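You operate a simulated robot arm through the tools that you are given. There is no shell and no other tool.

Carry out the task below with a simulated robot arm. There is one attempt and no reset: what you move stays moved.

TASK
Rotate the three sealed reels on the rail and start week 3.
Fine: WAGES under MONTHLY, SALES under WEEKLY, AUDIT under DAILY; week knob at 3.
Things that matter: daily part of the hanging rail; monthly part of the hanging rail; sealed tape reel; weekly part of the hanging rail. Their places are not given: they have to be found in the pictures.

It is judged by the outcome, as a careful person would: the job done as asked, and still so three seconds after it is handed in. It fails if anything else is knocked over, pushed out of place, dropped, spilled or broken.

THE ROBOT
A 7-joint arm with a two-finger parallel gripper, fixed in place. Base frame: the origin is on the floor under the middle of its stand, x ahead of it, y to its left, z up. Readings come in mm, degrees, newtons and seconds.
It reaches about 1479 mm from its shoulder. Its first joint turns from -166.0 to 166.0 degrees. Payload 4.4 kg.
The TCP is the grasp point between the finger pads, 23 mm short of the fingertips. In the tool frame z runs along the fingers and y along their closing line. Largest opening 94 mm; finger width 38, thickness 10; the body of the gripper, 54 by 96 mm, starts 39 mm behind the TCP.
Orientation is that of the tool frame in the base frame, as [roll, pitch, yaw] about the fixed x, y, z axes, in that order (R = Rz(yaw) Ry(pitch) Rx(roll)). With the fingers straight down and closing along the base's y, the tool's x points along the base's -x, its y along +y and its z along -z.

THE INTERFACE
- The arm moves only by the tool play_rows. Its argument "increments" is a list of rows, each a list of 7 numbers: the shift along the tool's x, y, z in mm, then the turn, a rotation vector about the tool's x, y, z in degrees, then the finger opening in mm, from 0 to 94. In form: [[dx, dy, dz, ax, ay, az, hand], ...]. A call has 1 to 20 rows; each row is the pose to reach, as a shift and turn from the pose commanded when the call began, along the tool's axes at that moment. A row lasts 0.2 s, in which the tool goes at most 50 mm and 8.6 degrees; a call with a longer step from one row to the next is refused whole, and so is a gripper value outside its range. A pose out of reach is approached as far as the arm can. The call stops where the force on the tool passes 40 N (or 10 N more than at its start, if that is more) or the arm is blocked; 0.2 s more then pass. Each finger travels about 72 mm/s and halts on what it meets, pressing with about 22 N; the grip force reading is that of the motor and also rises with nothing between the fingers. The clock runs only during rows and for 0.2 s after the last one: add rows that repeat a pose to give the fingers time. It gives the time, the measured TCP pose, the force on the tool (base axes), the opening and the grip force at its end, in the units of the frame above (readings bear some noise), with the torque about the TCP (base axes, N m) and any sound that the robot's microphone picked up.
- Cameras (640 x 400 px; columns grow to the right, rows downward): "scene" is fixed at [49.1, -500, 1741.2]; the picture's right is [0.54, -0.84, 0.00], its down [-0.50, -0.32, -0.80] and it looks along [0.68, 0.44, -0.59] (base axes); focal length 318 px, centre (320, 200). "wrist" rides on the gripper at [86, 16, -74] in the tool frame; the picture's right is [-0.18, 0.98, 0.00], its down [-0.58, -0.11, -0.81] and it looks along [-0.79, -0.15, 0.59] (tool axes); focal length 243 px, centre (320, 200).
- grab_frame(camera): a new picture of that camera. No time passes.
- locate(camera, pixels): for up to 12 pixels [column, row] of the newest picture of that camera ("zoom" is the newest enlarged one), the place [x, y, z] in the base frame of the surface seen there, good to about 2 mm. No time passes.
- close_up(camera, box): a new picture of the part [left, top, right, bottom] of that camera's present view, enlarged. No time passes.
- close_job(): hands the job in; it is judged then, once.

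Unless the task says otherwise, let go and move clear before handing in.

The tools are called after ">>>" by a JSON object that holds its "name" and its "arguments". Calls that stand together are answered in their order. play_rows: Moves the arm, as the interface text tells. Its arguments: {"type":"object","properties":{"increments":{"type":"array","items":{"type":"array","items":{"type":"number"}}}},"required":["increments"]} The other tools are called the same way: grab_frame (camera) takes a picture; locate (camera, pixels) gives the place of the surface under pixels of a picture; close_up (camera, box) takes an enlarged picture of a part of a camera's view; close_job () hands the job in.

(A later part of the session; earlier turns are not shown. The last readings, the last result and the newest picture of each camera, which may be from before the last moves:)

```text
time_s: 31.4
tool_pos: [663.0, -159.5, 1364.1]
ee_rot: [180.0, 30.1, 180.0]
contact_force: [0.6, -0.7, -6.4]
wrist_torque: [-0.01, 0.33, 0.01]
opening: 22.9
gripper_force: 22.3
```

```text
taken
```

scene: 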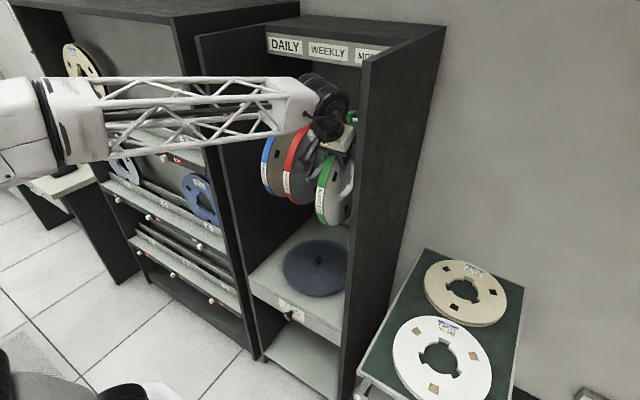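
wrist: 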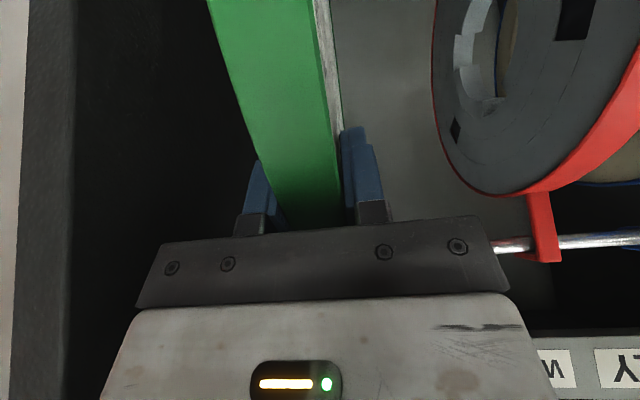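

AUDIT is fully off the rail. I'll draw it straight out in front of the cabinet (about 230 mm in -x).

>>> {"name": "play_rows", "arguments": {"increments": [[6.9, 0, -4, 0, 0, 0, 0], [17.3, 0, -10, 0, 0, 0, 0], [31.2, 0, -18, 0, 0, 0, 0], [46.8, 0, -27, 0, 0, 0, 0], [62.4, 0, -36, 0, 0, 0, 0], [78, 0, -45, 0, 0, 0, 0], [93.5, 0, -54, 0, 0, 0, 0], [109.1, 0, -63, 0, 0, 0, 0], [124.7, 0, -72, 0, 0, 0, 0], [140.3, 0, -81, 0, 0, 0, 0], [155.9, 0, -90, 0, 0, 0, 0], [171.5, 0, -99, 0, 0, 0, 0], [183.6, 0, -106, 0, 0, 0, 0], [193.1, 0, -111.5, 0, 0, 0, 0], [199.2, 0, -115, 0, 0, 0, 0], [199.2, 0, -115, 0, 0, 0, 0]]}}

>>> {"name": "grab_frame", "arguments": {"camera": "scene"}}

>>> {"name": "grab_frame", "arguments": {"camera": "wrist"}}

```text
time_s: 34.8
tool_pos: [431.9, -159.4, 1365.1]
ee_rot: [-180.0, 30.0, 180.0]
contact_force: [-0.8, 0.2, -6.7]
wrist_torque: [0.02, 0.33, 0.0]
opening: 23.1
gripper_force: 21.9
```

```text
taken
```

scene: 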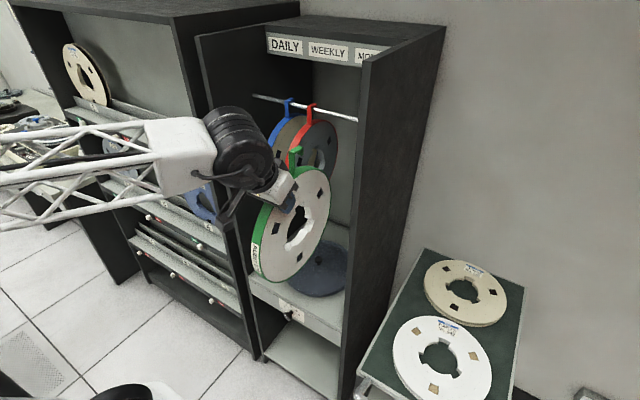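

```text
taken
```

wrist: 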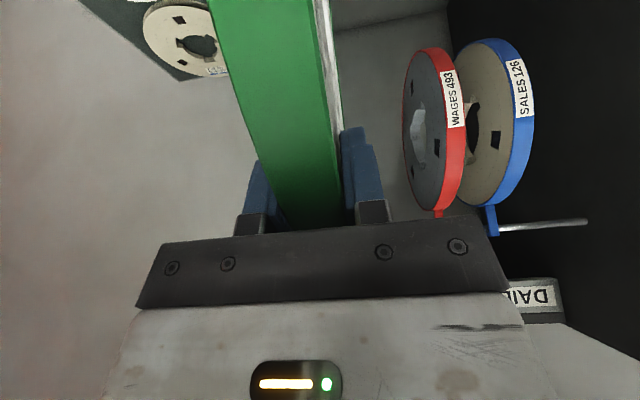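

AUDIT is out in front with its hook visible near (295,155). I'll zoom in and measure the hook and disc pose.

>>> {"name": "close_up", "arguments": {"camera": "scene", "box": [270, 140, 322, 172]}}

>>> {"name": "locate", "arguments": {"camera": "scene", "pixels": [[258, 224], [253, 250], [256, 272], [310, 172], [322, 180], [318, 240], [300, 268], [280, 282], [328, 200]]}}

```text
12.31 times, centred on (296, 156) of scene
```

zoom: 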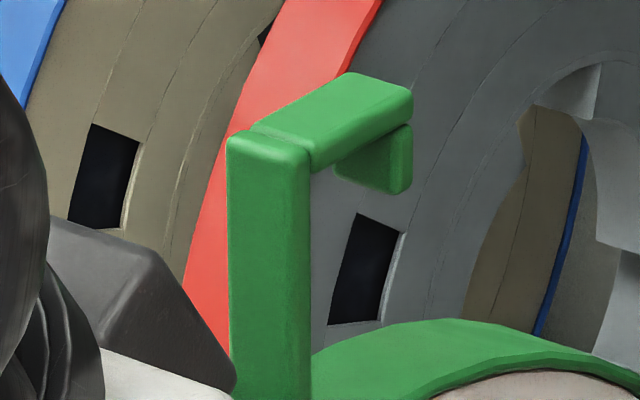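

```text
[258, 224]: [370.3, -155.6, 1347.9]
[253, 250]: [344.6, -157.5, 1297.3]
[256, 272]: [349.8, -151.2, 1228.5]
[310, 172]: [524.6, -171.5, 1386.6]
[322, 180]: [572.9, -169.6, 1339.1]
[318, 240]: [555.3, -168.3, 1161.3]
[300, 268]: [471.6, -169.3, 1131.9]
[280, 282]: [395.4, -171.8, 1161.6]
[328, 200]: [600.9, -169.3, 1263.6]
```

>>> {"name": "locate", "arguments": {"camera": "zoom", "pixels": [[240, 160], [240, 380], [285, 160], [285, 380], [305, 180], [305, 380], [350, 78], [408, 95], [405, 150], [403, 188], [345, 178], [330, 140]]}}

>>> {"name": "locate", "arguments": {"camera": "scene", "pixels": [[305, 174], [326, 187], [330, 215], [326, 228], [310, 256], [290, 277], [270, 282], [262, 276]]}}

```text
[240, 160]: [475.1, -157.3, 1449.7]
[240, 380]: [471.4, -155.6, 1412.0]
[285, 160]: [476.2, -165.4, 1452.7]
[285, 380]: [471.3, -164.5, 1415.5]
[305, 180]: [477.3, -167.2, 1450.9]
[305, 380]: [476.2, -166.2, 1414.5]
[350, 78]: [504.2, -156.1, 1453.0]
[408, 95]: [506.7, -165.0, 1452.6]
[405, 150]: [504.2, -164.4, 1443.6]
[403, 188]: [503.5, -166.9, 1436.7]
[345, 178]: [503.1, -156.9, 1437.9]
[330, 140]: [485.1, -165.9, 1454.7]
```

```text
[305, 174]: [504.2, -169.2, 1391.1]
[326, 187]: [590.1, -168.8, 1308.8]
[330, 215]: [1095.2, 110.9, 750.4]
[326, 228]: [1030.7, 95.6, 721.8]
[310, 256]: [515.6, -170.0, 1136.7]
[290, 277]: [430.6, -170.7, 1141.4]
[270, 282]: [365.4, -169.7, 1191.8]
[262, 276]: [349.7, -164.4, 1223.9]
```

The AUDIT hook leans ~5° (strap front x 471 at z 1413 to 476 at z 1451). I'll rotate the tool -5° about y to make it upright, back off 15 mm more, and cross to y≈140 in front of the other reels.

>>> {"name": "play_rows", "arguments": {"increments": [[5, 3, -3, 0, -2, 0, 0], [10, 10, -6, 0, -4, 0, 0], [13, 22, -7.5, 0, -5, 0, 0], [13, 38, -7.5, 0, -5, 0, 0], [13, 57, -7.5, 0, -5, 0, 0], [13, 76, -7.5, 0, -5, 0, 0], [13, 95, -7.5, 0, -5, 0, 0], [13, 114, -7.5, 0, -5, 0, 0], [13, 133, -7.5, 0, -5, 0, 0], [13, 152, -7.5, 0, -5, 0, 0], [13, 171, -7.5, 0, -5, 0, 0], [13, 190, -7.5, 0, -5, 0, 0], [13, 209, -7.5, 0, -5, 0, 0], [13, 228, -7.5, 0, -5, 0, 0], [13, 247, -7.5, 0, -5, 0, 0], [13, 265, -7.5, 0, -5, 0, 0], [13, 281, -7.5, 0, -5, 0, 0], [13, 293, -7.5, 0, -5, 0, 0], [13, 300, -7.5, 0, -5, 0, 0], [13, 300, -7.5, 0, -5, 0, 0]]}}

>>> {"name": "grab_frame", "arguments": {"camera": "scene"}}

>>> {"name": "grab_frame", "arguments": {"camera": "wrist"}}

```text
time_s: 39.0
tool_pos: [418.6, 140.0, 1365.4]
ee_rot: [-179.9, 35.0, 179.9]
contact_force: [0.2, -0.4, -7.0]
wrist_torque: [0.02, 0.38, -0.03]
opening: 22.9
gripper_force: 22.2
```

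```text
taken
```

scene: 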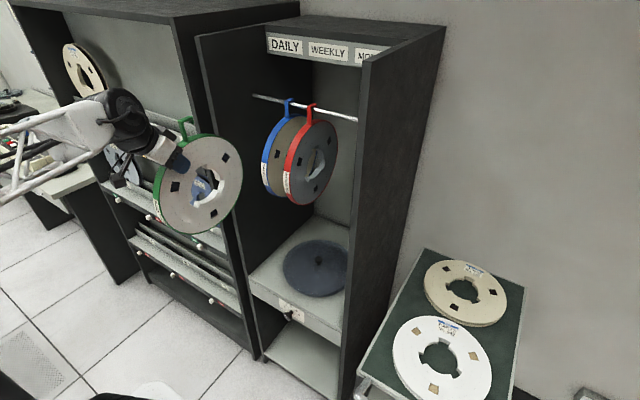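

```text
taken
```

wrist: 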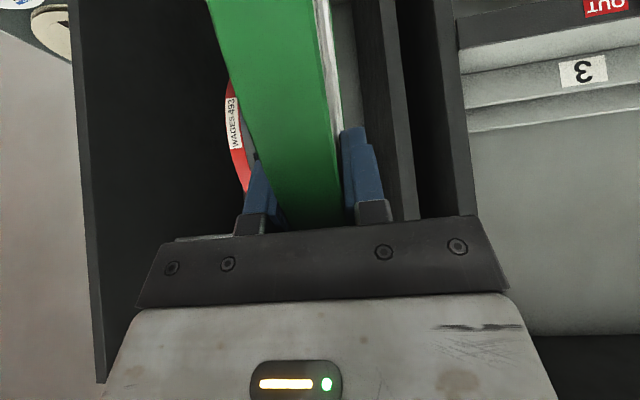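

AUDIT is now in front of the DAILY part, hook near scene pixel (187,125). I'll measure the hook and disc again for insertion.

>>> {"name": "close_up", "arguments": {"camera": "scene", "box": [162, 108, 214, 140]}}

>>> {"name": "locate", "arguments": {"camera": "scene", "pixels": [[212, 136], [228, 143], [239, 165], [238, 190], [224, 212], [205, 227], [185, 233], [168, 230], [155, 215], [155, 190], [161, 168], [240, 178]]}}

```text
12.31 times, centred on (188, 124) of scene
```

zoom: 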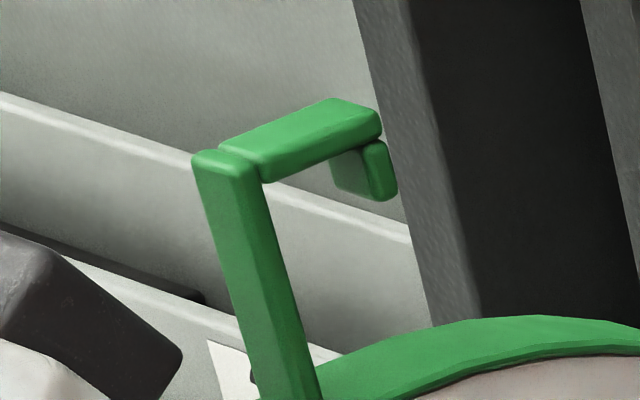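

```text
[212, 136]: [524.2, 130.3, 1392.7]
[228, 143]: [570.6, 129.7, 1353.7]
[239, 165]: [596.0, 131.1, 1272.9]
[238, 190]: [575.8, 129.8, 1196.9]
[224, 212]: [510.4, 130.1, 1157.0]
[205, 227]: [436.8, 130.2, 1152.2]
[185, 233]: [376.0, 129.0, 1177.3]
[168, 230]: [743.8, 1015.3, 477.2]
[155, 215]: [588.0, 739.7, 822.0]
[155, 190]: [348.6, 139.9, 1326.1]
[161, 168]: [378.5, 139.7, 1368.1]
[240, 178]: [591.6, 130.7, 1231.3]
```

>>> {"name": "locate", "arguments": {"camera": "zoom", "pixels": [[205, 175], [225, 250], [255, 370], [250, 200], [260, 200], [290, 300], [297, 300], [315, 380], [335, 185], [365, 190], [390, 190], [375, 110]]}}

>>> {"name": "locate", "arguments": {"camera": "zoom", "pixels": [[215, 155], [245, 150], [300, 115], [330, 105], [372, 130], [380, 145], [392, 165], [345, 165], [270, 170], [320, 160], [375, 360], [450, 345]]}}

```text
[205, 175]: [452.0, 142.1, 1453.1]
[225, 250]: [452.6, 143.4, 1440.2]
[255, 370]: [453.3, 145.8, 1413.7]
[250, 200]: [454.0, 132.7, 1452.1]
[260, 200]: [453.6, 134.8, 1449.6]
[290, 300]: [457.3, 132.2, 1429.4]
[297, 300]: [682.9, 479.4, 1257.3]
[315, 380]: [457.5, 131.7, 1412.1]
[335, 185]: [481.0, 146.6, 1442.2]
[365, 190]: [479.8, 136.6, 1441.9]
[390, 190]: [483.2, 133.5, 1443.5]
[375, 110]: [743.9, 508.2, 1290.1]
```

```text
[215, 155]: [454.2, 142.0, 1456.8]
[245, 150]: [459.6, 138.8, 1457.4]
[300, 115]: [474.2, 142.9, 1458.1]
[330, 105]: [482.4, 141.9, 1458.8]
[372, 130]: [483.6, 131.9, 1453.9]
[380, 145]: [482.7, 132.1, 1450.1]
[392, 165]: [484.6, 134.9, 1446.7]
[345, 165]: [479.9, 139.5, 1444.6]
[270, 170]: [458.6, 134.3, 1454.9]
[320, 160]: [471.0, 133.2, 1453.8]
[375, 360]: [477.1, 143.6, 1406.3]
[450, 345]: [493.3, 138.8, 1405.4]
```

The hook is now upright; its slot centre is at x≈469 and it sits ~30 mm above its hung height. I'll lower 6 mm and move +255 mm in x, stopping short of the rail.

>>> {"name": "play_rows", "arguments": {"increments": [[1.7, 0, 2.5, 0, 0, 0, 0], [3.4, 0, 4.9, 0, 0, 0, 0], [-4.8, 0, 10.6, 0, 0, 0, 0], [-17.1, 0, 19.2, 0, 0, 0, 0], [-33.4, 0, 30.7, 0, 0, 0, 0], [-49.8, 0, 42.2, 0, 0, 0, 0], [-66.2, 0, 53.7, 0, 0, 0, 0], [-82.6, 0, 65.2, 0, 0, 0, 0], [-98.9, 0, 76.6, 0, 0, 0, 0], [-115.3, 0, 88.1, 0, 0, 0, 0], [-131.7, 0, 99.6, 0, 0, 0, 0], [-148, 0, 111.1, 0, 0, 0, 0], [-164.4, 0, 122.5, 0, 0, 0, 0], [-180.8, 0, 134, 0, 0, 0, 0], [-193.1, 0, 142.6, 0, 0, 0, 0], [-201.3, 0, 148.4, 0, 0, 0, 0], [-205.4, 0, 151.3, 0, 0, 0, 0], [-205.4, 0, 151.3, 0, 0, 0, 0]]}}

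>>> {"name": "grab_frame", "arguments": {"camera": "wrist"}}

>>> {"name": "close_up", "arguments": {"camera": "scene", "box": [220, 70, 320, 132]}}

```text
time_s: 42.8
tool_pos: [671.9, 139.9, 1360.2]
ee_rot: [-179.9, 34.9, -179.9]
contact_force: [-0.6, -0.8, -6.8]
wrist_torque: [0.0, 0.41, -0.01]
opening: 22.8
gripper_force: 22.0
```

```text
taken
```

wrist: 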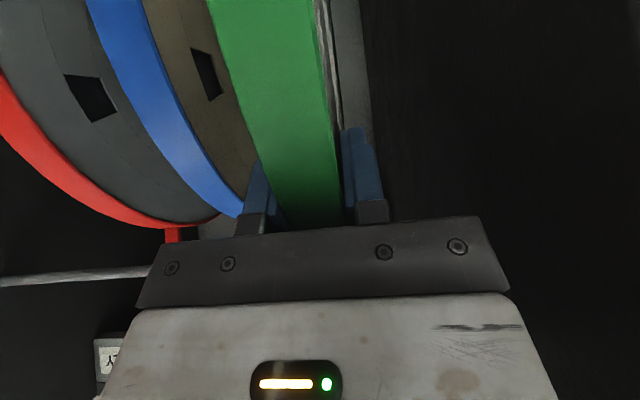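

```text
6.40 times, centred on (270, 101) of scene
```

zoom: 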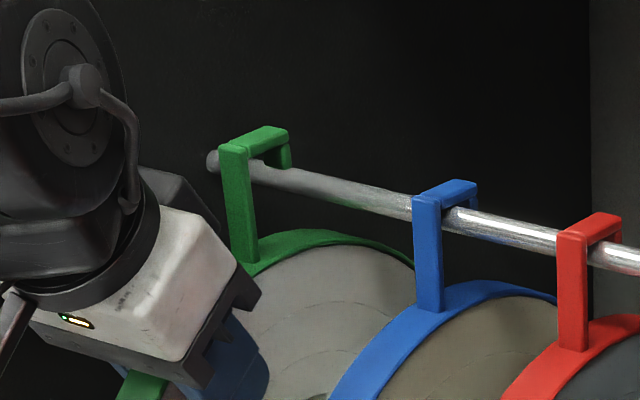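

The green hook is just before the rail. Measuring it relative to the rail before the last 40 mm.

>>> {"name": "locate", "arguments": {"camera": "zoom", "pixels": [[232, 160], [240, 240], [225, 147], [265, 129], [284, 133], [285, 160], [275, 163], [290, 165], [300, 235], [330, 232], [320, 178], [215, 152]]}}

```text
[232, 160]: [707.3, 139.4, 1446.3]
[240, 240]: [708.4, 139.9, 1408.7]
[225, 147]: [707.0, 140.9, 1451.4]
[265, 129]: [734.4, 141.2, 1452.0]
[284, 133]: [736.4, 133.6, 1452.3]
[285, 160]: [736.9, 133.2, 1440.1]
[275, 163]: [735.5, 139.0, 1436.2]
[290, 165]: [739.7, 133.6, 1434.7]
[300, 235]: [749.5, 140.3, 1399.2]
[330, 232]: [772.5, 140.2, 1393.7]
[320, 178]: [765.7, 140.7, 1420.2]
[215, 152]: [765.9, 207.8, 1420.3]
```

Slot centre x≈724.4; rail centre 768; lip bottom 1434 and disc top 1400 straddle the rail (1407.5–1422). Advancing 44 mm in x with 2 mm lowering, slowly.

>>> {"name": "play_rows", "arguments": {"increments": [[1.15, 0, 1.64, 0, 0, 0, 0], [-2.1, 0, 3.9, 0, 0, 0, 0], [-6.2, 0, 6.8, 0, 0, 0, 0], [-10.3, 0, 9.7, 0, 0, 0, 0], [-14.4, 0, 12.5, 0, 0, 0, 0], [-18.5, 0, 15.4, 0, 0, 0, 0], [-22.6, 0, 18.3, 0, 0, 0, 0], [-22.6, 0, 18.3, 0, 0, 0, 0]]}}

>>> {"name": "close_up", "arguments": {"camera": "scene", "box": [220, 70, 320, 132]}}

```text
time_s: 44.6
tool_pos: [702.2, 140.4, 1355.9]
ee_rot: [180.0, 34.9, 180.0]
contact_force: [0.8, 0.7, -7.4]
wrist_torque: [-0.03, 0.37, 0.0]
opening: 22.5
gripper_force: 22.0
```

```text
6.40 times, centred on (270, 101) of scene
```

zoom: 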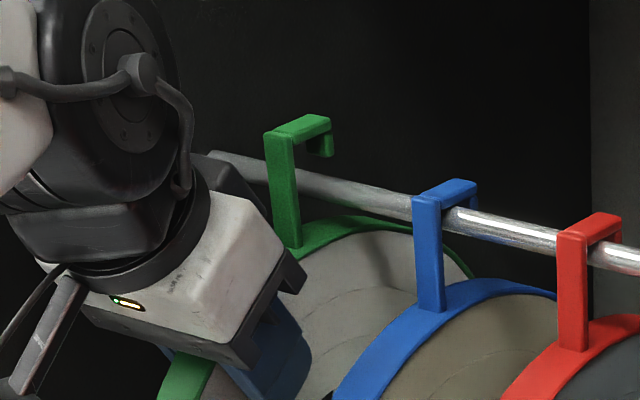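

No contact; the hook lip is passing over the rail. Continuing the last 15 mm.

>>> {"name": "play_rows", "arguments": {"increments": [[-3.3, 0, 2.3, 0, 0, 0, 0], [-6.5, 0, 4.6, 0, 0, 0, 0], [-9.8, 0, 6.9, 0, 0, 0, 0], [-12.3, 0, 8.6, 0, 0, 0, 0], [-12.3, 0, 8.6, 0, 0, 0, 0]]}}

>>> {"name": "close_up", "arguments": {"camera": "scene", "box": [240, 80, 304, 120]}}

>>> {"name": "locate", "arguments": {"camera": "zoom", "pixels": [[190, 100], [200, 200], [185, 60], [240, 40], [270, 50], [272, 80], [255, 95], [320, 130]]}}

```text
time_s: 45.8
tool_pos: [717.0, 139.6, 1356.4]
ee_rot: [180.0, 35.0, -180.0]
contact_force: [-0.1, -0.6, -7.4]
wrist_torque: [0.0, 0.4, 0.05]
opening: 22.9
gripper_force: 22.5
```

```text
10.00 times, centred on (272, 100) of scene
```

zoom: 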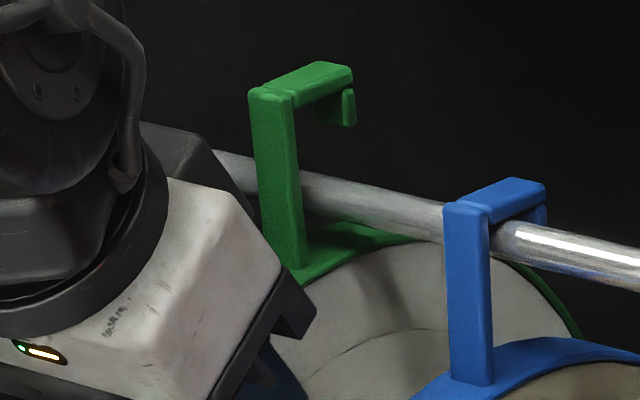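

```text
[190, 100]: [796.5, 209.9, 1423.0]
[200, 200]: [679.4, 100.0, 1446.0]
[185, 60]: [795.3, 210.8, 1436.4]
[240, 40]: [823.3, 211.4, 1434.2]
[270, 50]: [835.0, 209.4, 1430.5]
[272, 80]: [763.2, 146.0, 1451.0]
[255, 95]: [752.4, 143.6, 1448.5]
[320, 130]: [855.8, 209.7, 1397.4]
```

>>> {"name": "locate", "arguments": {"camera": "zoom", "pixels": [[265, 120], [275, 230], [310, 70], [345, 80], [350, 110], [348, 124], [340, 122], [400, 205], [455, 230], [465, 350], [505, 190], [540, 190]]}}

```text
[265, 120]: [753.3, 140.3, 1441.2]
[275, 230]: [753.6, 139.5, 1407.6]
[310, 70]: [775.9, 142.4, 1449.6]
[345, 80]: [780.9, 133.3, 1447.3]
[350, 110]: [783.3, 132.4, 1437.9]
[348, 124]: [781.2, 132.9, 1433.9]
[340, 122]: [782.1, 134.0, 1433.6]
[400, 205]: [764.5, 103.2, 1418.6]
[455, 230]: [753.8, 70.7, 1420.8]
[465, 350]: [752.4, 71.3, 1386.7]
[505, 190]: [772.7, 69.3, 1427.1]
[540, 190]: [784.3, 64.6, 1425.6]
```

The green hook (strap front x≈753.5) lines up with the hung blue one and is ~22 mm higher. Lowering it onto the rail.

>>> {"name": "play_rows", "arguments": {"increments": [[1.72, 0, 2.46, 0, 0, 0, 0], [4, 0, 5.73, 0, 0, 0, 0], [6.3, 0, 9, 0, 0, 0, 0], [8.6, 0, 12.3, 0, 0, 0, 0], [10.3, 0, 14.7, 0, 0, 0, 0], [11.5, 0, 16.4, 0, 0, 0, 0], [12.3, 0, 17.6, 0, 0, 0, 0], [12.3, 0, 17.6, 0, 0, 0, 0]]}}

>>> {"name": "close_up", "arguments": {"camera": "scene", "box": [240, 80, 304, 120]}}

```text
time_s: 47.6
tool_pos: [719.0, 140.4, 1336.7]
ee_rot: [180.0, 34.9, -180.0]
contact_force: [-1.2, -0.9, -6.9]
wrist_torque: [0.04, 0.39, -0.03]
opening: 22.9
gripper_force: 21.9
```

```text
10.00 times, centred on (272, 100) of scene
```

zoom: 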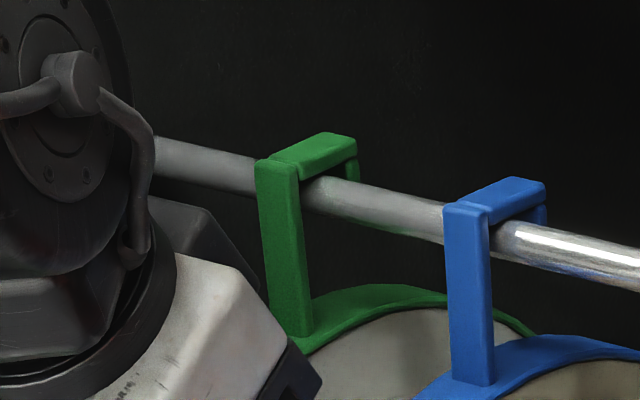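

The hook is almost resting; weight is still on the gripper. Lowering 1 mm steps until the rail takes the weight.

>>> {"name": "play_rows", "arguments": {"increments": [[0.57, 0, 0.82, 0, 0, 0, 0], [1.15, 0, 1.64, 0, 0, 0, 0], [1.15, 0, 1.64, 0, 0, 0, 0]]}}

```text
time_s: 48.4
tool_pos: [716.9, 139.7, 1334.7]
ee_rot: [-180.0, 35.1, 180.0]
contact_force: [-0.3, 1.8, -0.9]
wrist_torque: [-0.18, -0.04, 0.13]
opening: 22.7
gripper_force: 21.8
```

The rail now carries the reel (Fz ≈ -0.9 N). Opening the fingers gently.

>>> {"name": "play_rows", "arguments": {"increments": [[0, 0, 0, 0, 0, 0, 24], [0, 0, 0, 0, 0, 0, 27], [0, 0, 0, 0, 0, 0, 32], [0, 0, 0, 0, 0, 0, 38], [0, 0, 0, 0, 0, 0, 44], [0, 0, 0, 0, 0, 0, 50], [0, 0, 0, 0, 0, 0, 50]]}}

>>> {"name": "grab_frame", "arguments": {"camera": "wrist"}}

>>> {"name": "close_up", "arguments": {"camera": "scene", "box": [200, 60, 360, 210]}}

```text
time_s: 50.0
tool_pos: [717.9, 141.0, 1335.8]
ee_rot: [-180.0, 35.1, 180.0]
contact_force: [0.7, -0.8, 0.2]
wrist_torque: [-0.02, -0.02, 0.02]
opening: 50.0
gripper_force: 0.0
```

```text
taken
```

wrist: 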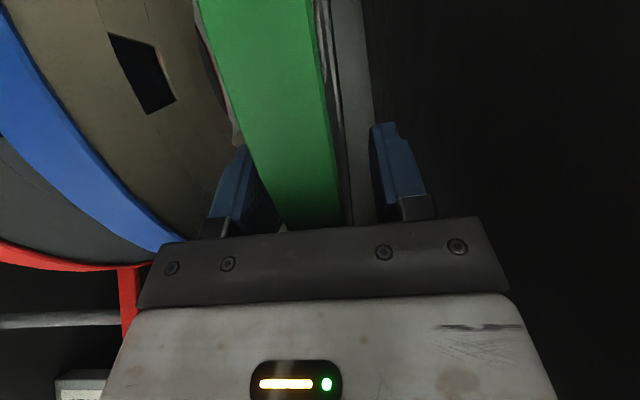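

```text
2.67 times, centred on (280, 135) of scene
```

zoom: 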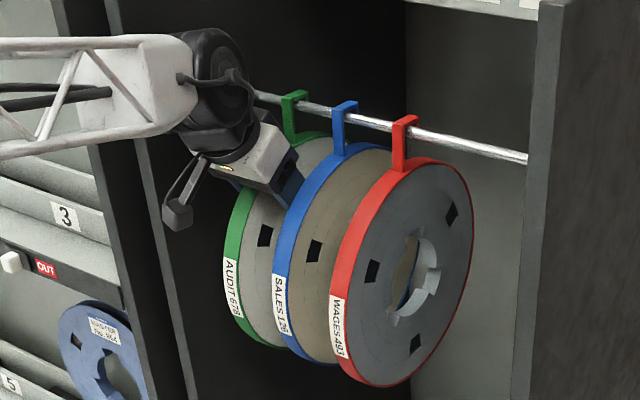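

AUDIT hangs freely in the DAILY part. I'll retract, return to 30° tilt, and move over to WAGES at y≈-11.

>>> {"name": "play_rows", "arguments": {"increments": [[0, 0, -10, 0, 0, 0, 50], [0, 0, -25, 0, 0, 0, 50], [0, 0, -45, 0, 0, 0, 50], [0, 0, -65, 0, 0, 0, 50], [0, 0, -80, 0, 0, 0, 50], [0, 0, -89, 0, 0, 0, 50], [-2, -15, -89, 0, 2, 0, 54], [-4.4, -40, -89, 0, 5, 0, 54], [-4.4, -70, -89, 0, 5, 0, 54], [-4.4, -100, -89, 0, 5, 0, 54], [-4.4, -125, -89, 0, 5, 0, 54], [-4.4, -143, -89, 0, 5, 0, 54], [-4.4, -151, -89, 0, 5, 0, 54], [-4.4, -151, -89, 0, 5, 0, 54]]}}

>>> {"name": "grab_frame", "arguments": {"camera": "wrist"}}

>>> {"name": "close_up", "arguments": {"camera": "scene", "box": [200, 60, 360, 210]}}

```text
time_s: 53.0
tool_pos: [668.7, -10.1, 1408.2]
ee_rot: [-179.9, 30.0, 180.0]
contact_force: [-0.3, 0.2, 0.3]
wrist_torque: [-0.01, 0.01, -0.04]
opening: 53.9
gripper_force: 0.1
```

```text
taken
```

wrist: 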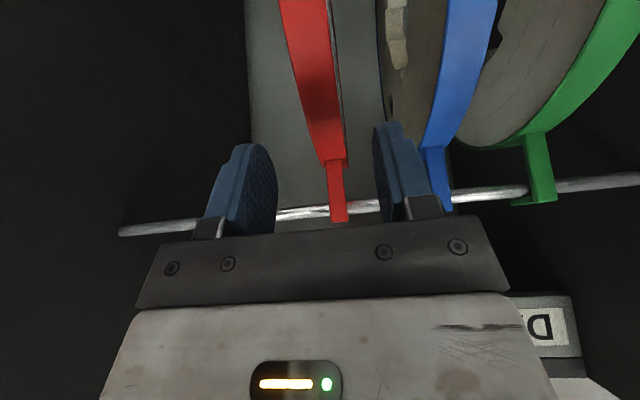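

```text
2.67 times, centred on (280, 135) of scene
```

zoom: 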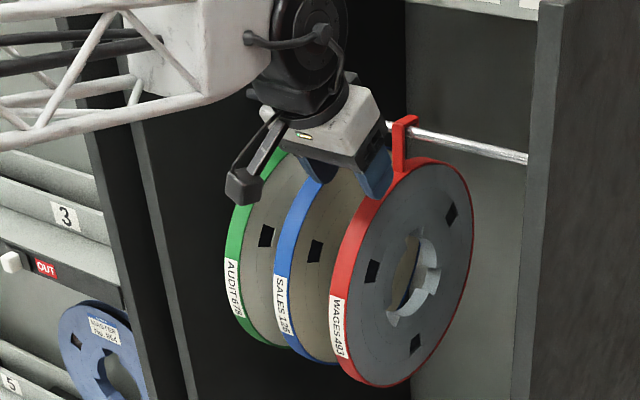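

WAGES is centred between the pads. Advancing 94 mm onto its rim, then closing.

>>> {"name": "play_rows", "arguments": {"increments": [[0, 0, 12, 0, 0, 0, 54], [0, 0, 28, 0, 0, 0, 54], [0, 0, 44, 0, 0, 0, 54], [0, 0, 58, 0, 0, 0, 54], [0, 0, 72, 0, 0, 0, 54], [0, 0, 84, 0, 0, 0, 54], [0, 0, 91, 0, 0, 0, 54], [0, 0, 94, 0, 0, 0, 54], [0, 0, 94, 0, 0, 0, 54]]}}

>>> {"name": "play_rows", "arguments": {"increments": [[0, 0, 0, 0, 0, 0, 48], [0, 0, 0, 0, 0, 0, 43], [0, 0, 0, 0, 0, 0, 38], [0, 0, 0, 0, 0, 0, 34], [0, 0, 0, 0, 0, 0, 31], [0, 0, 0, 0, 0, 0, 28], [0, 0, 0, 0, 0, 0, 25], [0, 0, 0, 0, 0, 0, 20], [0, 0, 0, 0, 0, 0, 10], [0, 0, 0, 0, 0, 0, 0], [0, 0, 0, 0, 0, 0, 0], [0, 0, 0, 0, 0, 0, 0]]}}

>>> {"name": "grab_frame", "arguments": {"camera": "wrist"}}

```text
time_s: 55.0
tool_pos: [715.5, -10.2, 1327.6]
ee_rot: [-180.0, 30.0, -179.9]
contact_force: [0.7, 1.0, -0.2]
wrist_torque: [-0.01, -0.02, -0.01]
opening: 53.9
gripper_force: 0.1
```

```text
time_s: 57.6
tool_pos: [715.7, -10.7, 1327.0]
ee_rot: [180.0, 29.9, -180.0]
contact_force: [-0.1, 2.3, 0.4]
wrist_torque: [-0.18, -0.01, 0.09]
opening: 22.7
gripper_force: 21.9
```

```text
taken
```

wrist: 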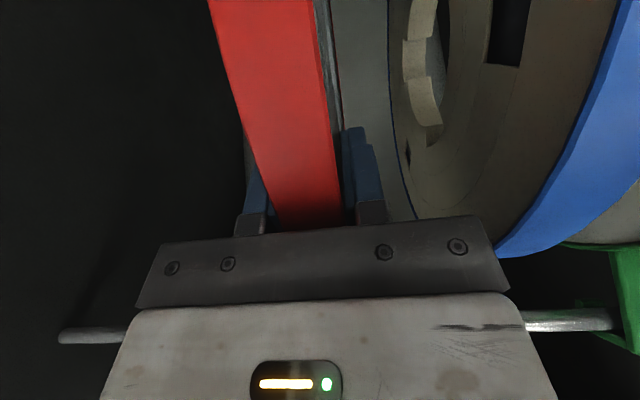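

WAGES is gripped (22.7 mm). Lifting 6 mm and shifting 145 mm in -y along the rail to the MONTHLY part.

>>> {"name": "play_rows", "arguments": {"increments": [[-1, 0, -1.73, 0, 0, 0, 0], [-2, 0, -3.46, 0, 0, 0, 0], [-3, 0, -5.2, 0, 0, 0, 0], [-3, -3, -5.2, 0, 0, 0, 0], [-3, -9, -5.2, 0, 0, 0, 0], [-3, -18, -5.2, 0, 0, 0, 0], [-3, -28, -5.2, 0, 0, 0, 0], [-3, -38, -5.2, 0, 0, 0, 0], [-3, -48, -5.2, 0, 0, 0, 0], [-3, -58, -5.2, 0, 0, 0, 0], [-3, -68, -5.2, 0, 0, 0, 0], [-3, -78, -5.2, 0, 0, 0, 0], [-3, -88, -5.2, 0, 0, 0, 0], [-3, -98, -5.2, 0, 0, 0, 0], [-3, -108, -5.2, 0, 0, 0, 0], [-3, -118, -5.2, 0, 0, 0, 0], [-3, -128, -5.2, 0, 0, 0, 0], [-3, -137, -5.2, 0, 0, 0, 0], [-3, -143, -5.2, 0, 0, 0, 0], [-3, -145, -5.2, 0, 0, 0, 0]]}}

>>> {"name": "close_up", "arguments": {"camera": "scene", "box": [230, 50, 390, 210]}}

>>> {"name": "grab_frame", "arguments": {"camera": "wrist"}}

```text
time_s: 61.8
tool_pos: [716.8, -155.0, 1333.8]
ee_rot: [-180.0, 29.9, 180.0]
contact_force: [0.5, 0.3, -7.2]
wrist_torque: [0.0, 0.39, 0.02]
opening: 22.8
gripper_force: 22.4
```

```text
2.50 times, centred on (310, 130) of scene
```

zoom: 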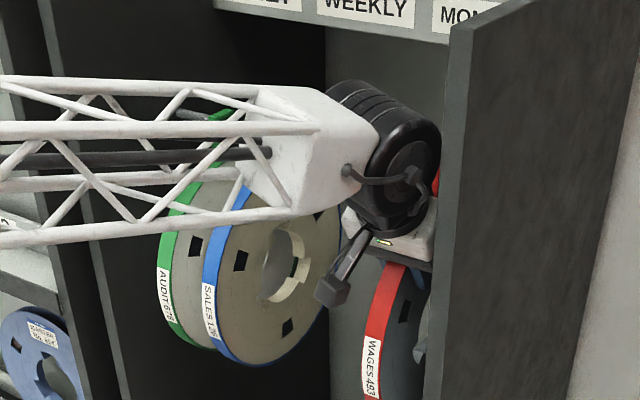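

```text
taken
```

wrist: 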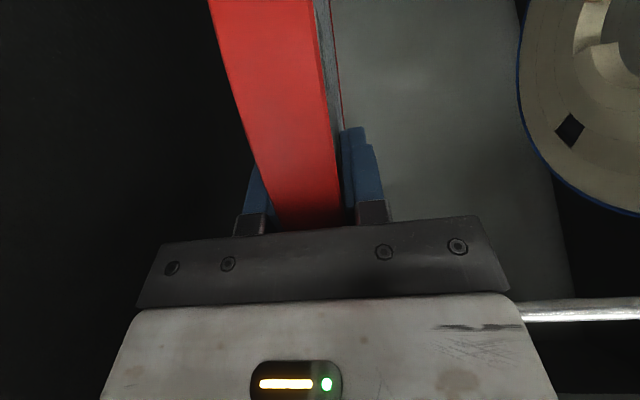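

Shift done, weight 7.2 N still held. Lowering until the rail takes the weight.

>>> {"name": "play_rows", "arguments": {"increments": [[1, 0, 1.73, 0, 0, 0, 0], [2, 0, 3.46, 0, 0, 0, 0], [2.75, 0, 4.76, 0, 0, 0, 0], [3.25, 0, 5.63, 0, 0, 0, 0], [3.25, 0, 5.63, 0, 0, 0, 0]]}}

```text
time_s: 63.0
tool_pos: [717.4, -156.2, 1327.6]
ee_rot: [-180.0, 30.1, -180.0]
contact_force: [-0.8, -0.7, -2.8]
wrist_torque: [0.05, 0.03, -0.03]
opening: 22.9
gripper_force: 21.7
```

The rail has most of the weight now. One more millimetre, then open.

>>> {"name": "play_rows", "arguments": {"increments": [[0.4, 0, 0.7, 0, 0, 0, 0], [0.4, 0, 0.7, 0, 0, 0, 0], [0.4, 0, 0.7, 0, 0, 0, 24], [0.4, 0, 0.7, 0, 0, 0, 27], [0.4, 0, 0.7, 0, 0, 0, 32], [0.4, 0, 0.7, 0, 0, 0, 38], [0.4, 0, 0.7, 0, 0, 0, 44], [0.4, 0, 0.7, 0, 0, 0, 50], [0.4, 0, 0.7, 0, 0, 0, 50]]}}

>>> {"name": "grab_frame", "arguments": {"camera": "wrist"}}

```text
time_s: 65.0
tool_pos: [716.8, -156.4, 1327.9]
ee_rot: [-180.0, 30.0, -180.0]
contact_force: [-0.3, -0.4, -0.2]
wrist_torque: [-0.03, 0.01, -0.02]
opening: 50.4
gripper_force: 0.0
```

```text
taken
```

wrist: 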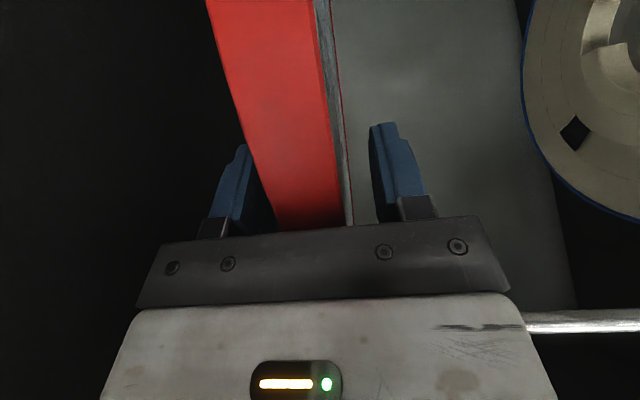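

WAGES hangs free. Retracting and moving to SALES at y≈70.

>>> {"name": "play_rows", "arguments": {"increments": [[0, 0, -10, 0, 0, 0, 50], [0, 0, -25, 0, 0, 0, 50], [0, 0, -45, 0, 0, 0, 50], [0, 0, -65, 0, 0, 0, 50], [0, 0, -82, 0, 0, 0, 50], [0, 0, -93, 0, 0, 0, 50], [0, 15, -93, 0, 0, 0, 54], [0, 40, -93, 0, 0, 0, 54], [0, 72, -93, 0, 0, 0, 54], [0, 107, -93, 0, 0, 0, 54], [0, 142, -93, 0, 0, 0, 54], [0, 175, -93, 0, 0, 0, 54], [0, 203, -93, 0, 0, 0, 54], [0, 219, -93, 0, 0, 0, 54], [0, 226, -93, 0, 0, 0, 54], [0, 226, -93, 0, 0, 0, 54]]}}

>>> {"name": "grab_frame", "arguments": {"camera": "wrist"}}

>>> {"name": "grab_frame", "arguments": {"camera": "scene"}}

```text
time_s: 68.4
tool_pos: [670.9, 70.4, 1405.8]
ee_rot: [180.0, 29.9, -179.9]
contact_force: [-0.1, -0.3, 0.2]
wrist_torque: [0.01, 0.04, 0.0]
opening: 54.1
gripper_force: 0.1
```

```text
taken
```

wrist: 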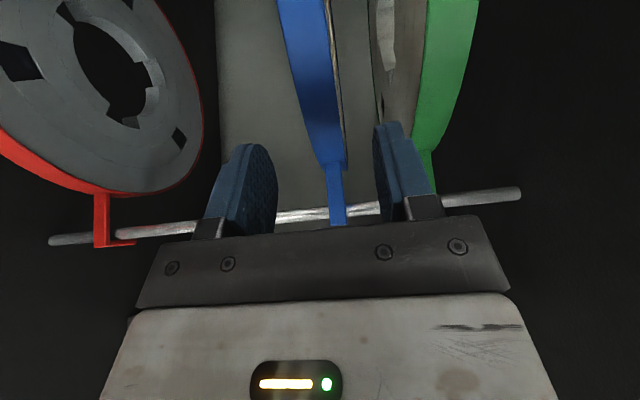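

```text
taken
```

scene: 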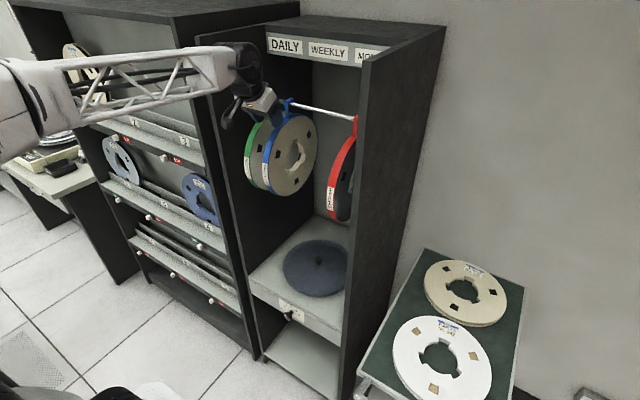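

SALES is centred between the pads. Advancing 90 mm and closing.

>>> {"name": "play_rows", "arguments": {"increments": [[0, 0, 12, 0, 0, 0, 54], [0, 0, 28, 0, 0, 0, 54], [0, 0, 44, 0, 0, 0, 54], [0, 0, 58, 0, 0, 0, 54], [0, 0, 72, 0, 0, 0, 54], [0, 0, 83, 0, 0, 0, 54], [0, 0, 89, 0, 0, 0, 54], [0, 0, 89, 0, 0, 0, 54]]}}

>>> {"name": "play_rows", "arguments": {"increments": [[0, 0, 0, 0, 0, 0, 48], [0, 0, 0, 0, 0, 0, 43], [0, 0, 0, 0, 0, 0, 38], [0, 0, 0, 0, 0, 0, 34], [0, 0, 0, 0, 0, 0, 31], [0, 0, 0, 0, 0, 0, 28], [0, 0, 0, 0, 0, 0, 25], [0, 0, 0, 0, 0, 0, 20], [0, 0, 0, 0, 0, 0, 10], [0, 0, 0, 0, 0, 0, 0], [0, 0, 0, 0, 0, 0, 0], [0, 0, 0, 0, 0, 0, 0]]}}

>>> {"name": "grab_frame", "arguments": {"camera": "wrist"}}

```text
time_s: 70.2
tool_pos: [716.7, 71.1, 1329.4]
ee_rot: [-179.9, 29.9, -180.0]
contact_force: [0.1, -1.3, -0.5]
wrist_torque: [-0.01, 0.02, 0.03]
opening: 54.1
gripper_force: 0.0
```

```text
time_s: 72.8
tool_pos: [713.6, 71.5, 1329.5]
ee_rot: [179.9, 30.0, 179.9]
contact_force: [-0.3, 0.1, 0.1]
wrist_torque: [-0.01, -0.02, 0.0]
opening: 22.9
gripper_force: 22.6
```

```text
taken
```

wrist: 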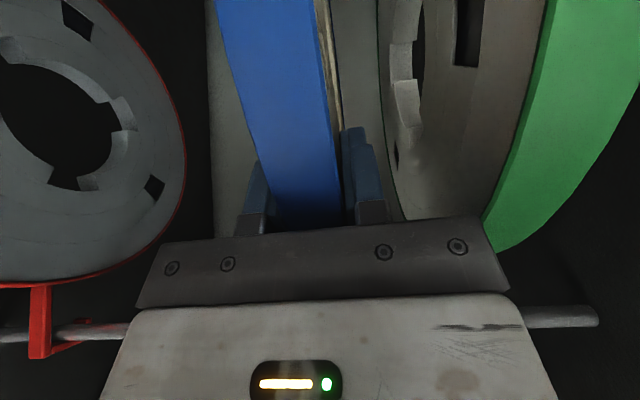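

SALES is gripped. Lifting 6 mm and shifting -80 mm in y to the middle of the WEEKLY part.

>>> {"name": "play_rows", "arguments": {"increments": [[-1, 0, -1.73, 0, 0, 0, 0], [-2, 0, -3.46, 0, 0, 0, 0], [-3, 0, -5.2, 0, 0, 0, 0], [-3, -3, -5.2, 0, 0, 0, 0], [-3, -9, -5.2, 0, 0, 0, 0], [-3, -17, -5.2, 0, 0, 0, 0], [-3, -26, -5.2, 0, 0, 0, 0], [-3, -35, -5.2, 0, 0, 0, 0], [-3, -44, -5.2, 0, 0, 0, 0], [-3, -53, -5.2, 0, 0, 0, 0], [-3, -62, -5.2, 0, 0, 0, 0], [-3, -70, -5.2, 0, 0, 0, 0], [-3, -76, -5.2, 0, 0, 0, 0], [-3, -80, -5.2, 0, 0, 0, 0], [-3, -80, -5.2, 0, 0, 0, 0]]}}

>>> {"name": "play_rows", "arguments": {"increments": [[1, 0, 1.73, 0, 0, 0, 0], [2, 0, 3.46, 0, 0, 0, 0], [2.75, 0, 4.76, 0, 0, 0, 0], [3.25, 0, 5.63, 0, 0, 0, 0], [3.25, 0, 5.63, 0, 0, 0, 0]]}}

>>> {"name": "close_up", "arguments": {"camera": "scene", "box": [230, 50, 390, 210]}}

```text
time_s: 76.0
tool_pos: [714.3, -9.0, 1336.2]
ee_rot: [179.9, 29.9, -180.0]
contact_force: [-0.4, 0.3, -7.8]
wrist_torque: [0.02, 0.39, -0.01]
opening: 23.2
gripper_force: 22.2
```

```text
time_s: 77.2
tool_pos: [715.3, -9.8, 1329.0]
ee_rot: [-180.0, 30.0, -179.9]
contact_force: [0.4, 0.9, -6.0]
wrist_torque: [-0.03, 0.28, 0.02]
opening: 23.0
gripper_force: 21.9
```

```text
2.50 times, centred on (310, 130) of scene
```

zoom: 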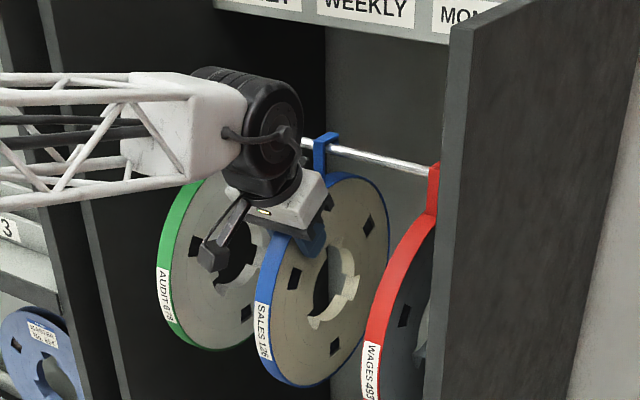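

Weight is still mostly on the gripper (-6 N); lowering about 1.5 mm more, then opening gently.

>>> {"name": "play_rows", "arguments": {"increments": [[0.4, 0, 0.7, 0, 0, 0, 0], [0.75, 0, 1.3, 0, 0, 0, 0], [0.75, 0, 1.3, 0, 0, 0, 0]]}}

>>> {"name": "play_rows", "arguments": {"increments": [[0, 0, 0, 0, 0, 0, 24], [0, 0, 0, 0, 0, 0, 27], [0, 0, 0, 0, 0, 0, 32], [0, 0, 0, 0, 0, 0, 38], [0, 0, 0, 0, 0, 0, 44], [0, 0, 0, 0, 0, 0, 50], [0, 0, 0, 0, 0, 0, 50]]}}

>>> {"name": "grab_frame", "arguments": {"camera": "wrist"}}

```text
time_s: 78.0
tool_pos: [714.3, -9.3, 1329.5]
ee_rot: [179.9, 30.2, 180.0]
contact_force: [6.2, -3.6, 10.3]
wrist_torque: [0.23, -0.07, -0.15]
opening: 22.8
gripper_force: 22.2
```

```text
time_s: 79.6
tool_pos: [714.8, -9.0, 1329.2]
ee_rot: [-180.0, 30.0, 179.9]
contact_force: [0.3, 0.3, -0.6]
wrist_torque: [-0.04, -0.01, -0.01]
opening: 50.0
gripper_force: 0.0
```

```text
taken
```

wrist: 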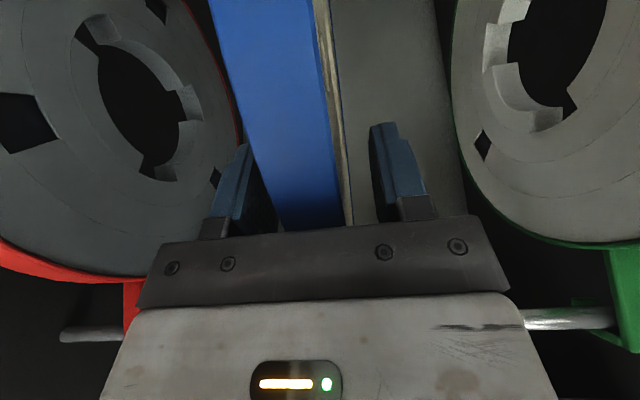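

All three reels hang. I retract along the tool axis and then back out of the cabinet, and check the rail.

>>> {"name": "play_rows", "arguments": {"increments": [[0, 0, -10, 0, 0, 0, 50], [0, 0, -25, 0, 0, 0, 50], [0, 0, -45, 0, 0, 0, 50], [0, 0, -65, 0, 0, 0, 50], [0, 0, -82, 0, 0, 0, 50], [0, 0, -95, 0, 0, 0, 50], [17, 0, -105, 0, 0, 0, 50], [43, 0, -120, 0, 0, 0, 50], [78, 0, -140, 0, 0, 0, 50], [113, 0, -160, 0, 0, 0, 50], [147, 0, -180, 0, 0, 0, 50], [182, 0, -200, 0, 0, 0, 50], [208, 0, -215, 0, 0, 0, 50], [208, 0, -215, 0, 0, 0, 50]]}}

>>> {"name": "grab_frame", "arguments": {"camera": "scene"}}

>>> {"name": "grab_frame", "arguments": {"camera": "wrist"}}

>>> {"name": "close_up", "arguments": {"camera": "scene", "box": [230, 30, 390, 230]}}

```text
time_s: 82.6
tool_pos: [427.2, -9.7, 1410.9]
ee_rot: [-180.0, 30.1, 180.0]
contact_force: [0.4, 0.1, -0.3]
wrist_torque: [-0.02, 0.01, 0.0]
opening: 49.9
gripper_force: 0.1
```

```text
taken
```

scene: 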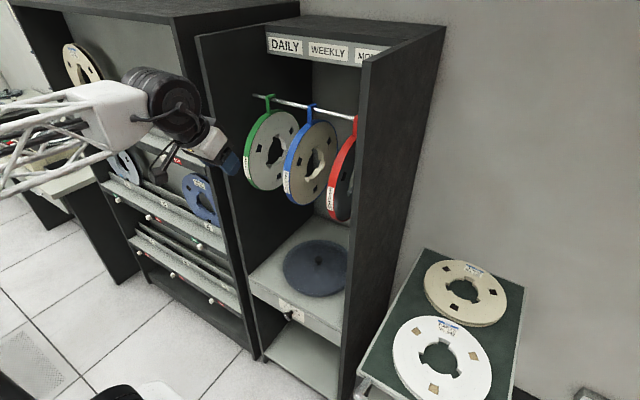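

```text
taken
```

wrist: 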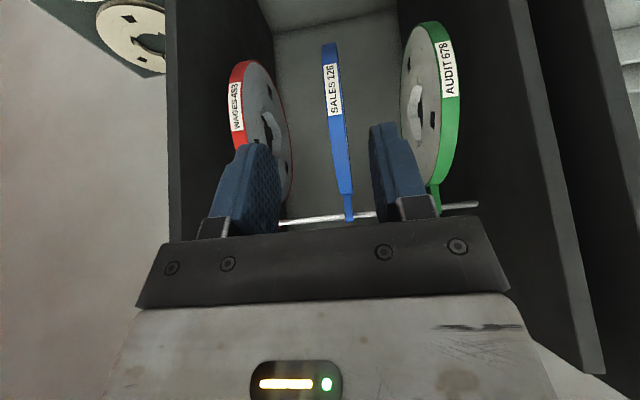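

```text
2.00 times, centred on (310, 130) of scene
```

zoom: 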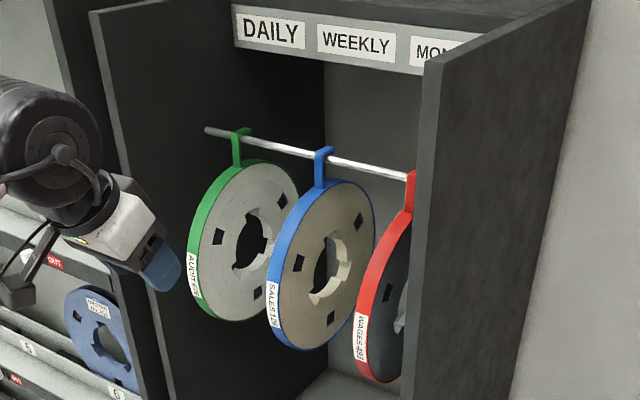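

The rail now reads AUDIT–SALES–WAGES under DAILY–WEEKLY–MONTHLY. Next the week knob: I'll measure its face, stem and the numerals.

>>> {"name": "close_up", "arguments": {"camera": "scene", "box": [264, 290, 328, 330]}}

>>> {"name": "locate", "arguments": {"camera": "zoom", "pixels": [[206, 168], [226, 150], [271, 163], [320, 207], [347, 250], [150, 85], [400, 228], [404, 330], [290, 225], [272, 210], [262, 240], [162, 180]]}}

>>> {"name": "locate", "arguments": {"camera": "zoom", "pixels": [[206, 248], [217, 262], [229, 277], [202, 260], [225, 235], [250, 245], [270, 265], [265, 295], [240, 300], [215, 285], [235, 265], [225, 225]]}}

```text
10.00 times, centred on (296, 310) of scene
```

zoom: 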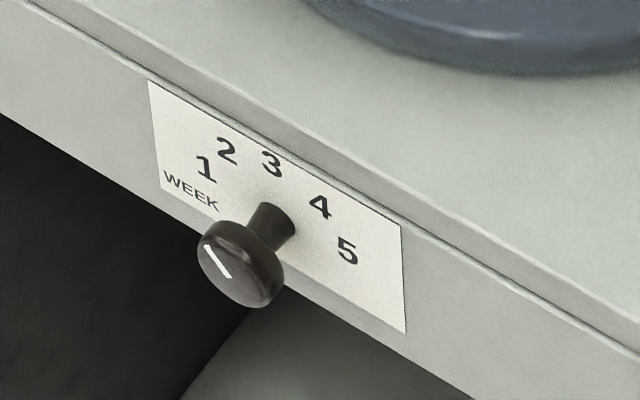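

```text
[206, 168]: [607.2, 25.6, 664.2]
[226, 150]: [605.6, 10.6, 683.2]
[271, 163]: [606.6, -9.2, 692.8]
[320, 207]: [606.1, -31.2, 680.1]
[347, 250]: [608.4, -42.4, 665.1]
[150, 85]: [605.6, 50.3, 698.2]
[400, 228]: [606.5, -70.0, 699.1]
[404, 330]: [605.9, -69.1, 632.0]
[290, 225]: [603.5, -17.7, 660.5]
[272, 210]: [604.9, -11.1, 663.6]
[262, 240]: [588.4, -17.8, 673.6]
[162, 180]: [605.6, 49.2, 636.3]
```

```text
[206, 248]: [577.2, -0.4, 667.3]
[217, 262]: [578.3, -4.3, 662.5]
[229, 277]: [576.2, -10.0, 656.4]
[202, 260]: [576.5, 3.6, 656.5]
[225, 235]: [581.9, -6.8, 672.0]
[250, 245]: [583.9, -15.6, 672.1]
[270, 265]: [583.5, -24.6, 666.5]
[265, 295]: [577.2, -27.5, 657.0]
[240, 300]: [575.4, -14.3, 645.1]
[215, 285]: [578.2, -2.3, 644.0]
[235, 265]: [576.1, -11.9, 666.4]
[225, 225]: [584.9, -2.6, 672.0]
```

The panel is at x≈606 and the knob head centre about (576–586, -11, 657) with radius ~15; its pointer lies up-left, toward 2 by my measure (3 is straight up). I'll descend in front of the cabinet while turning the tool horizontal.

>>> {"name": "play_rows", "arguments": {"increments": [[14.8, 0, 35, 0, -3, 0, 60], [29.7, 0, 70, 0, -6, 0, 60], [44.5, 0, 105, 0, -9, 0, 60], [59.3, 0, 140, 0, -12, 0, 60], [74.1, 0, 174.9, 0, -15, 0, 60], [89, 0, 209.9, 0, -18, 0, 60], [103.8, 0, 244.8, 0, -21, 0, 60], [118.6, 0, 279.8, 0, -24, 0, 60], [133.4, 0, 314.8, 0, -27, 0, 60], [148.3, 0, 349.8, 0, -30, 0, 60], [148.3, 0, 349.8, 0, -30, 0, 60]]}}

>>> {"name": "grab_frame", "arguments": {"camera": "scene"}}

>>> {"name": "grab_frame", "arguments": {"camera": "wrist"}}

```text
time_s: 85.0
tool_pos: [474.9, -9.8, 1034.2]
ee_rot: [-180.0, 60.0, 180.0]
contact_force: [-1.7, -0.1, 4.2]
wrist_torque: [0.02, 0.19, 0.03]
opening: 60.1
gripper_force: 0.0
```

```text
taken
```

scene: 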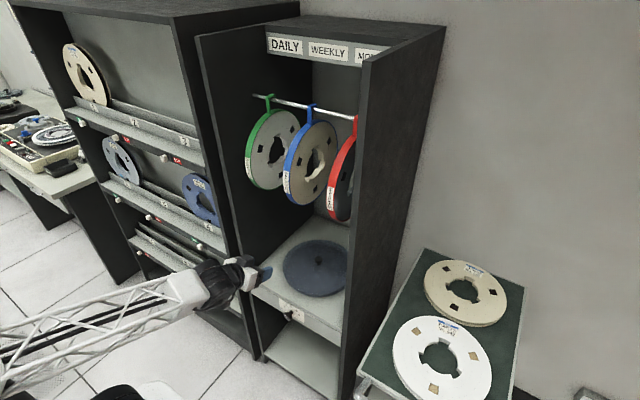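

```text
taken
```

wrist: 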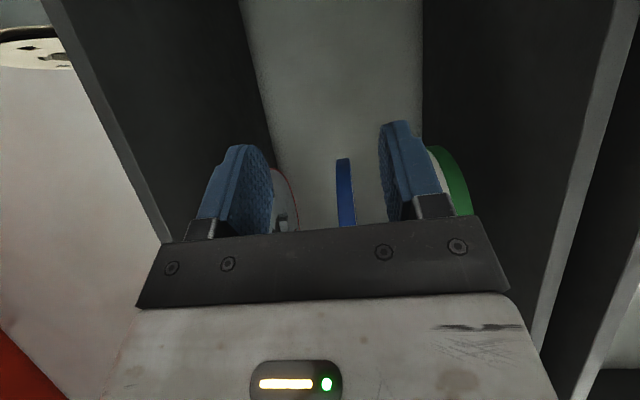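

Tracking is fine. Completing the descent to z≈657 with the tool horizontal at x≈520.

>>> {"name": "play_rows", "arguments": {"increments": [[27, 0, 20, 0, -3, 0, 60], [54, 0, 40, 0, -6, 0, 60], [81, 0, 60, 0, -9, 0, 60], [110, 0, 81, 0, -12, 0, 60], [140, 0, 104, 0, -15, 0, 60], [170, 0, 127, 0, -18, 0, 60], [200, 0, 150, 0, -21, 0, 60], [230, 0, 172, 0, -24, 0, 60], [260, 0, 194.5, 0, -26, 0, 60], [285, 0, 213, 0, -28, 0, 60], [304, 0, 227.5, 0, -30, 0, 60], [304, 0, 227.5, 0, -30, 0, 60]]}}

>>> {"name": "grab_frame", "arguments": {"camera": "scene"}}

>>> {"name": "grab_frame", "arguments": {"camera": "wrist"}}

```text
time_s: 87.8
tool_pos: [424.6, -51.8, 874.7]
ee_rot: [-13.3, 83.6, -13.0]
contact_force: [0.6, 0.5, -0.8]
wrist_torque: [0.01, -0.03, 0.03]
opening: 59.8
gripper_force: 0.1
out of reach, approached as far as the arm can: row 2, 3, 4, 5, 6, 7, 8, 9, 10, 11, 12
stopped in row 12: the arm was blocked; the commanded pose is now the measured one
```

```text
taken
```

scene: 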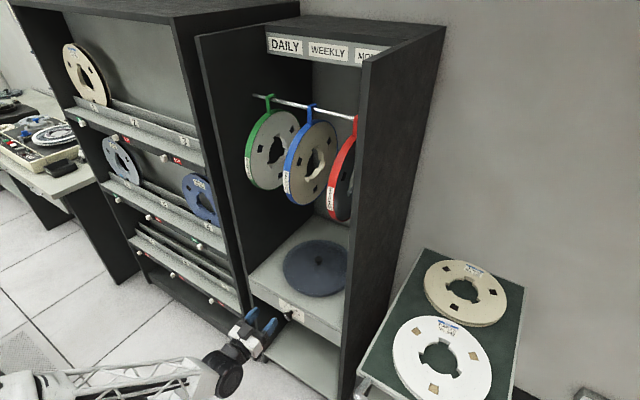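

```text
taken
```

wrist: 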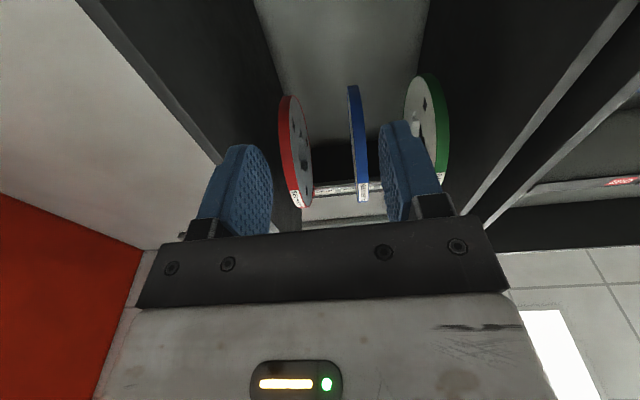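

The horizontal pose at that height is beyond what the arm can fold to (it ended at z≈875, pointing forward). I'll back up to the known good pose and instead come at the knob from above-front with the steep 30° tilt, turning the hand about the knob's axis.

>>> {"name": "play_rows", "arguments": {"increments": [[-20, 5, 9, 0, 5, 0.2, 60], [-46, 11, 20, 0, 11, 0.5, 60], [-74, 18, 33, 0, 17.5, 0.8, 60], [-102, 25, 45, 0, 24, 1.1, 60], [-130, 32, 57, 0, 30, 1.3, 60], [-153.9, 37.5, 67.7, -0.1, 36.2, 1.5, 60], [-153.9, 37.5, 67.7, -0.1, 36.2, 1.5, 60]]}}

>>> {"name": "grab_frame", "arguments": {"camera": "scene"}}

```text
time_s: 89.4
tool_pos: [476.1, -11.1, 1033.4]
ee_rot: [180.0, 59.8, 179.9]
contact_force: [0.6, 0.5, 0.6]
wrist_torque: [-0.01, 0.01, 0.02]
opening: 60.1
gripper_force: 0.1
```

```text
taken
```

scene: 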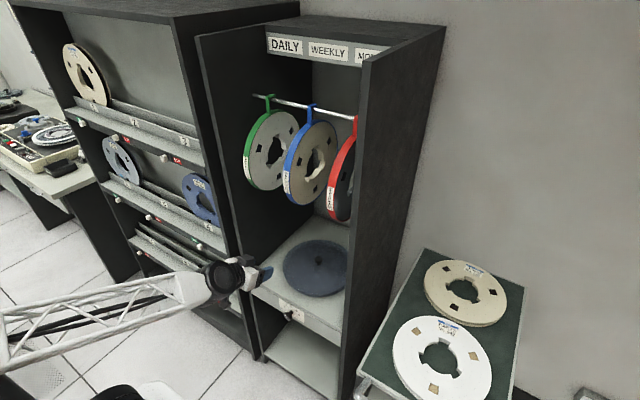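

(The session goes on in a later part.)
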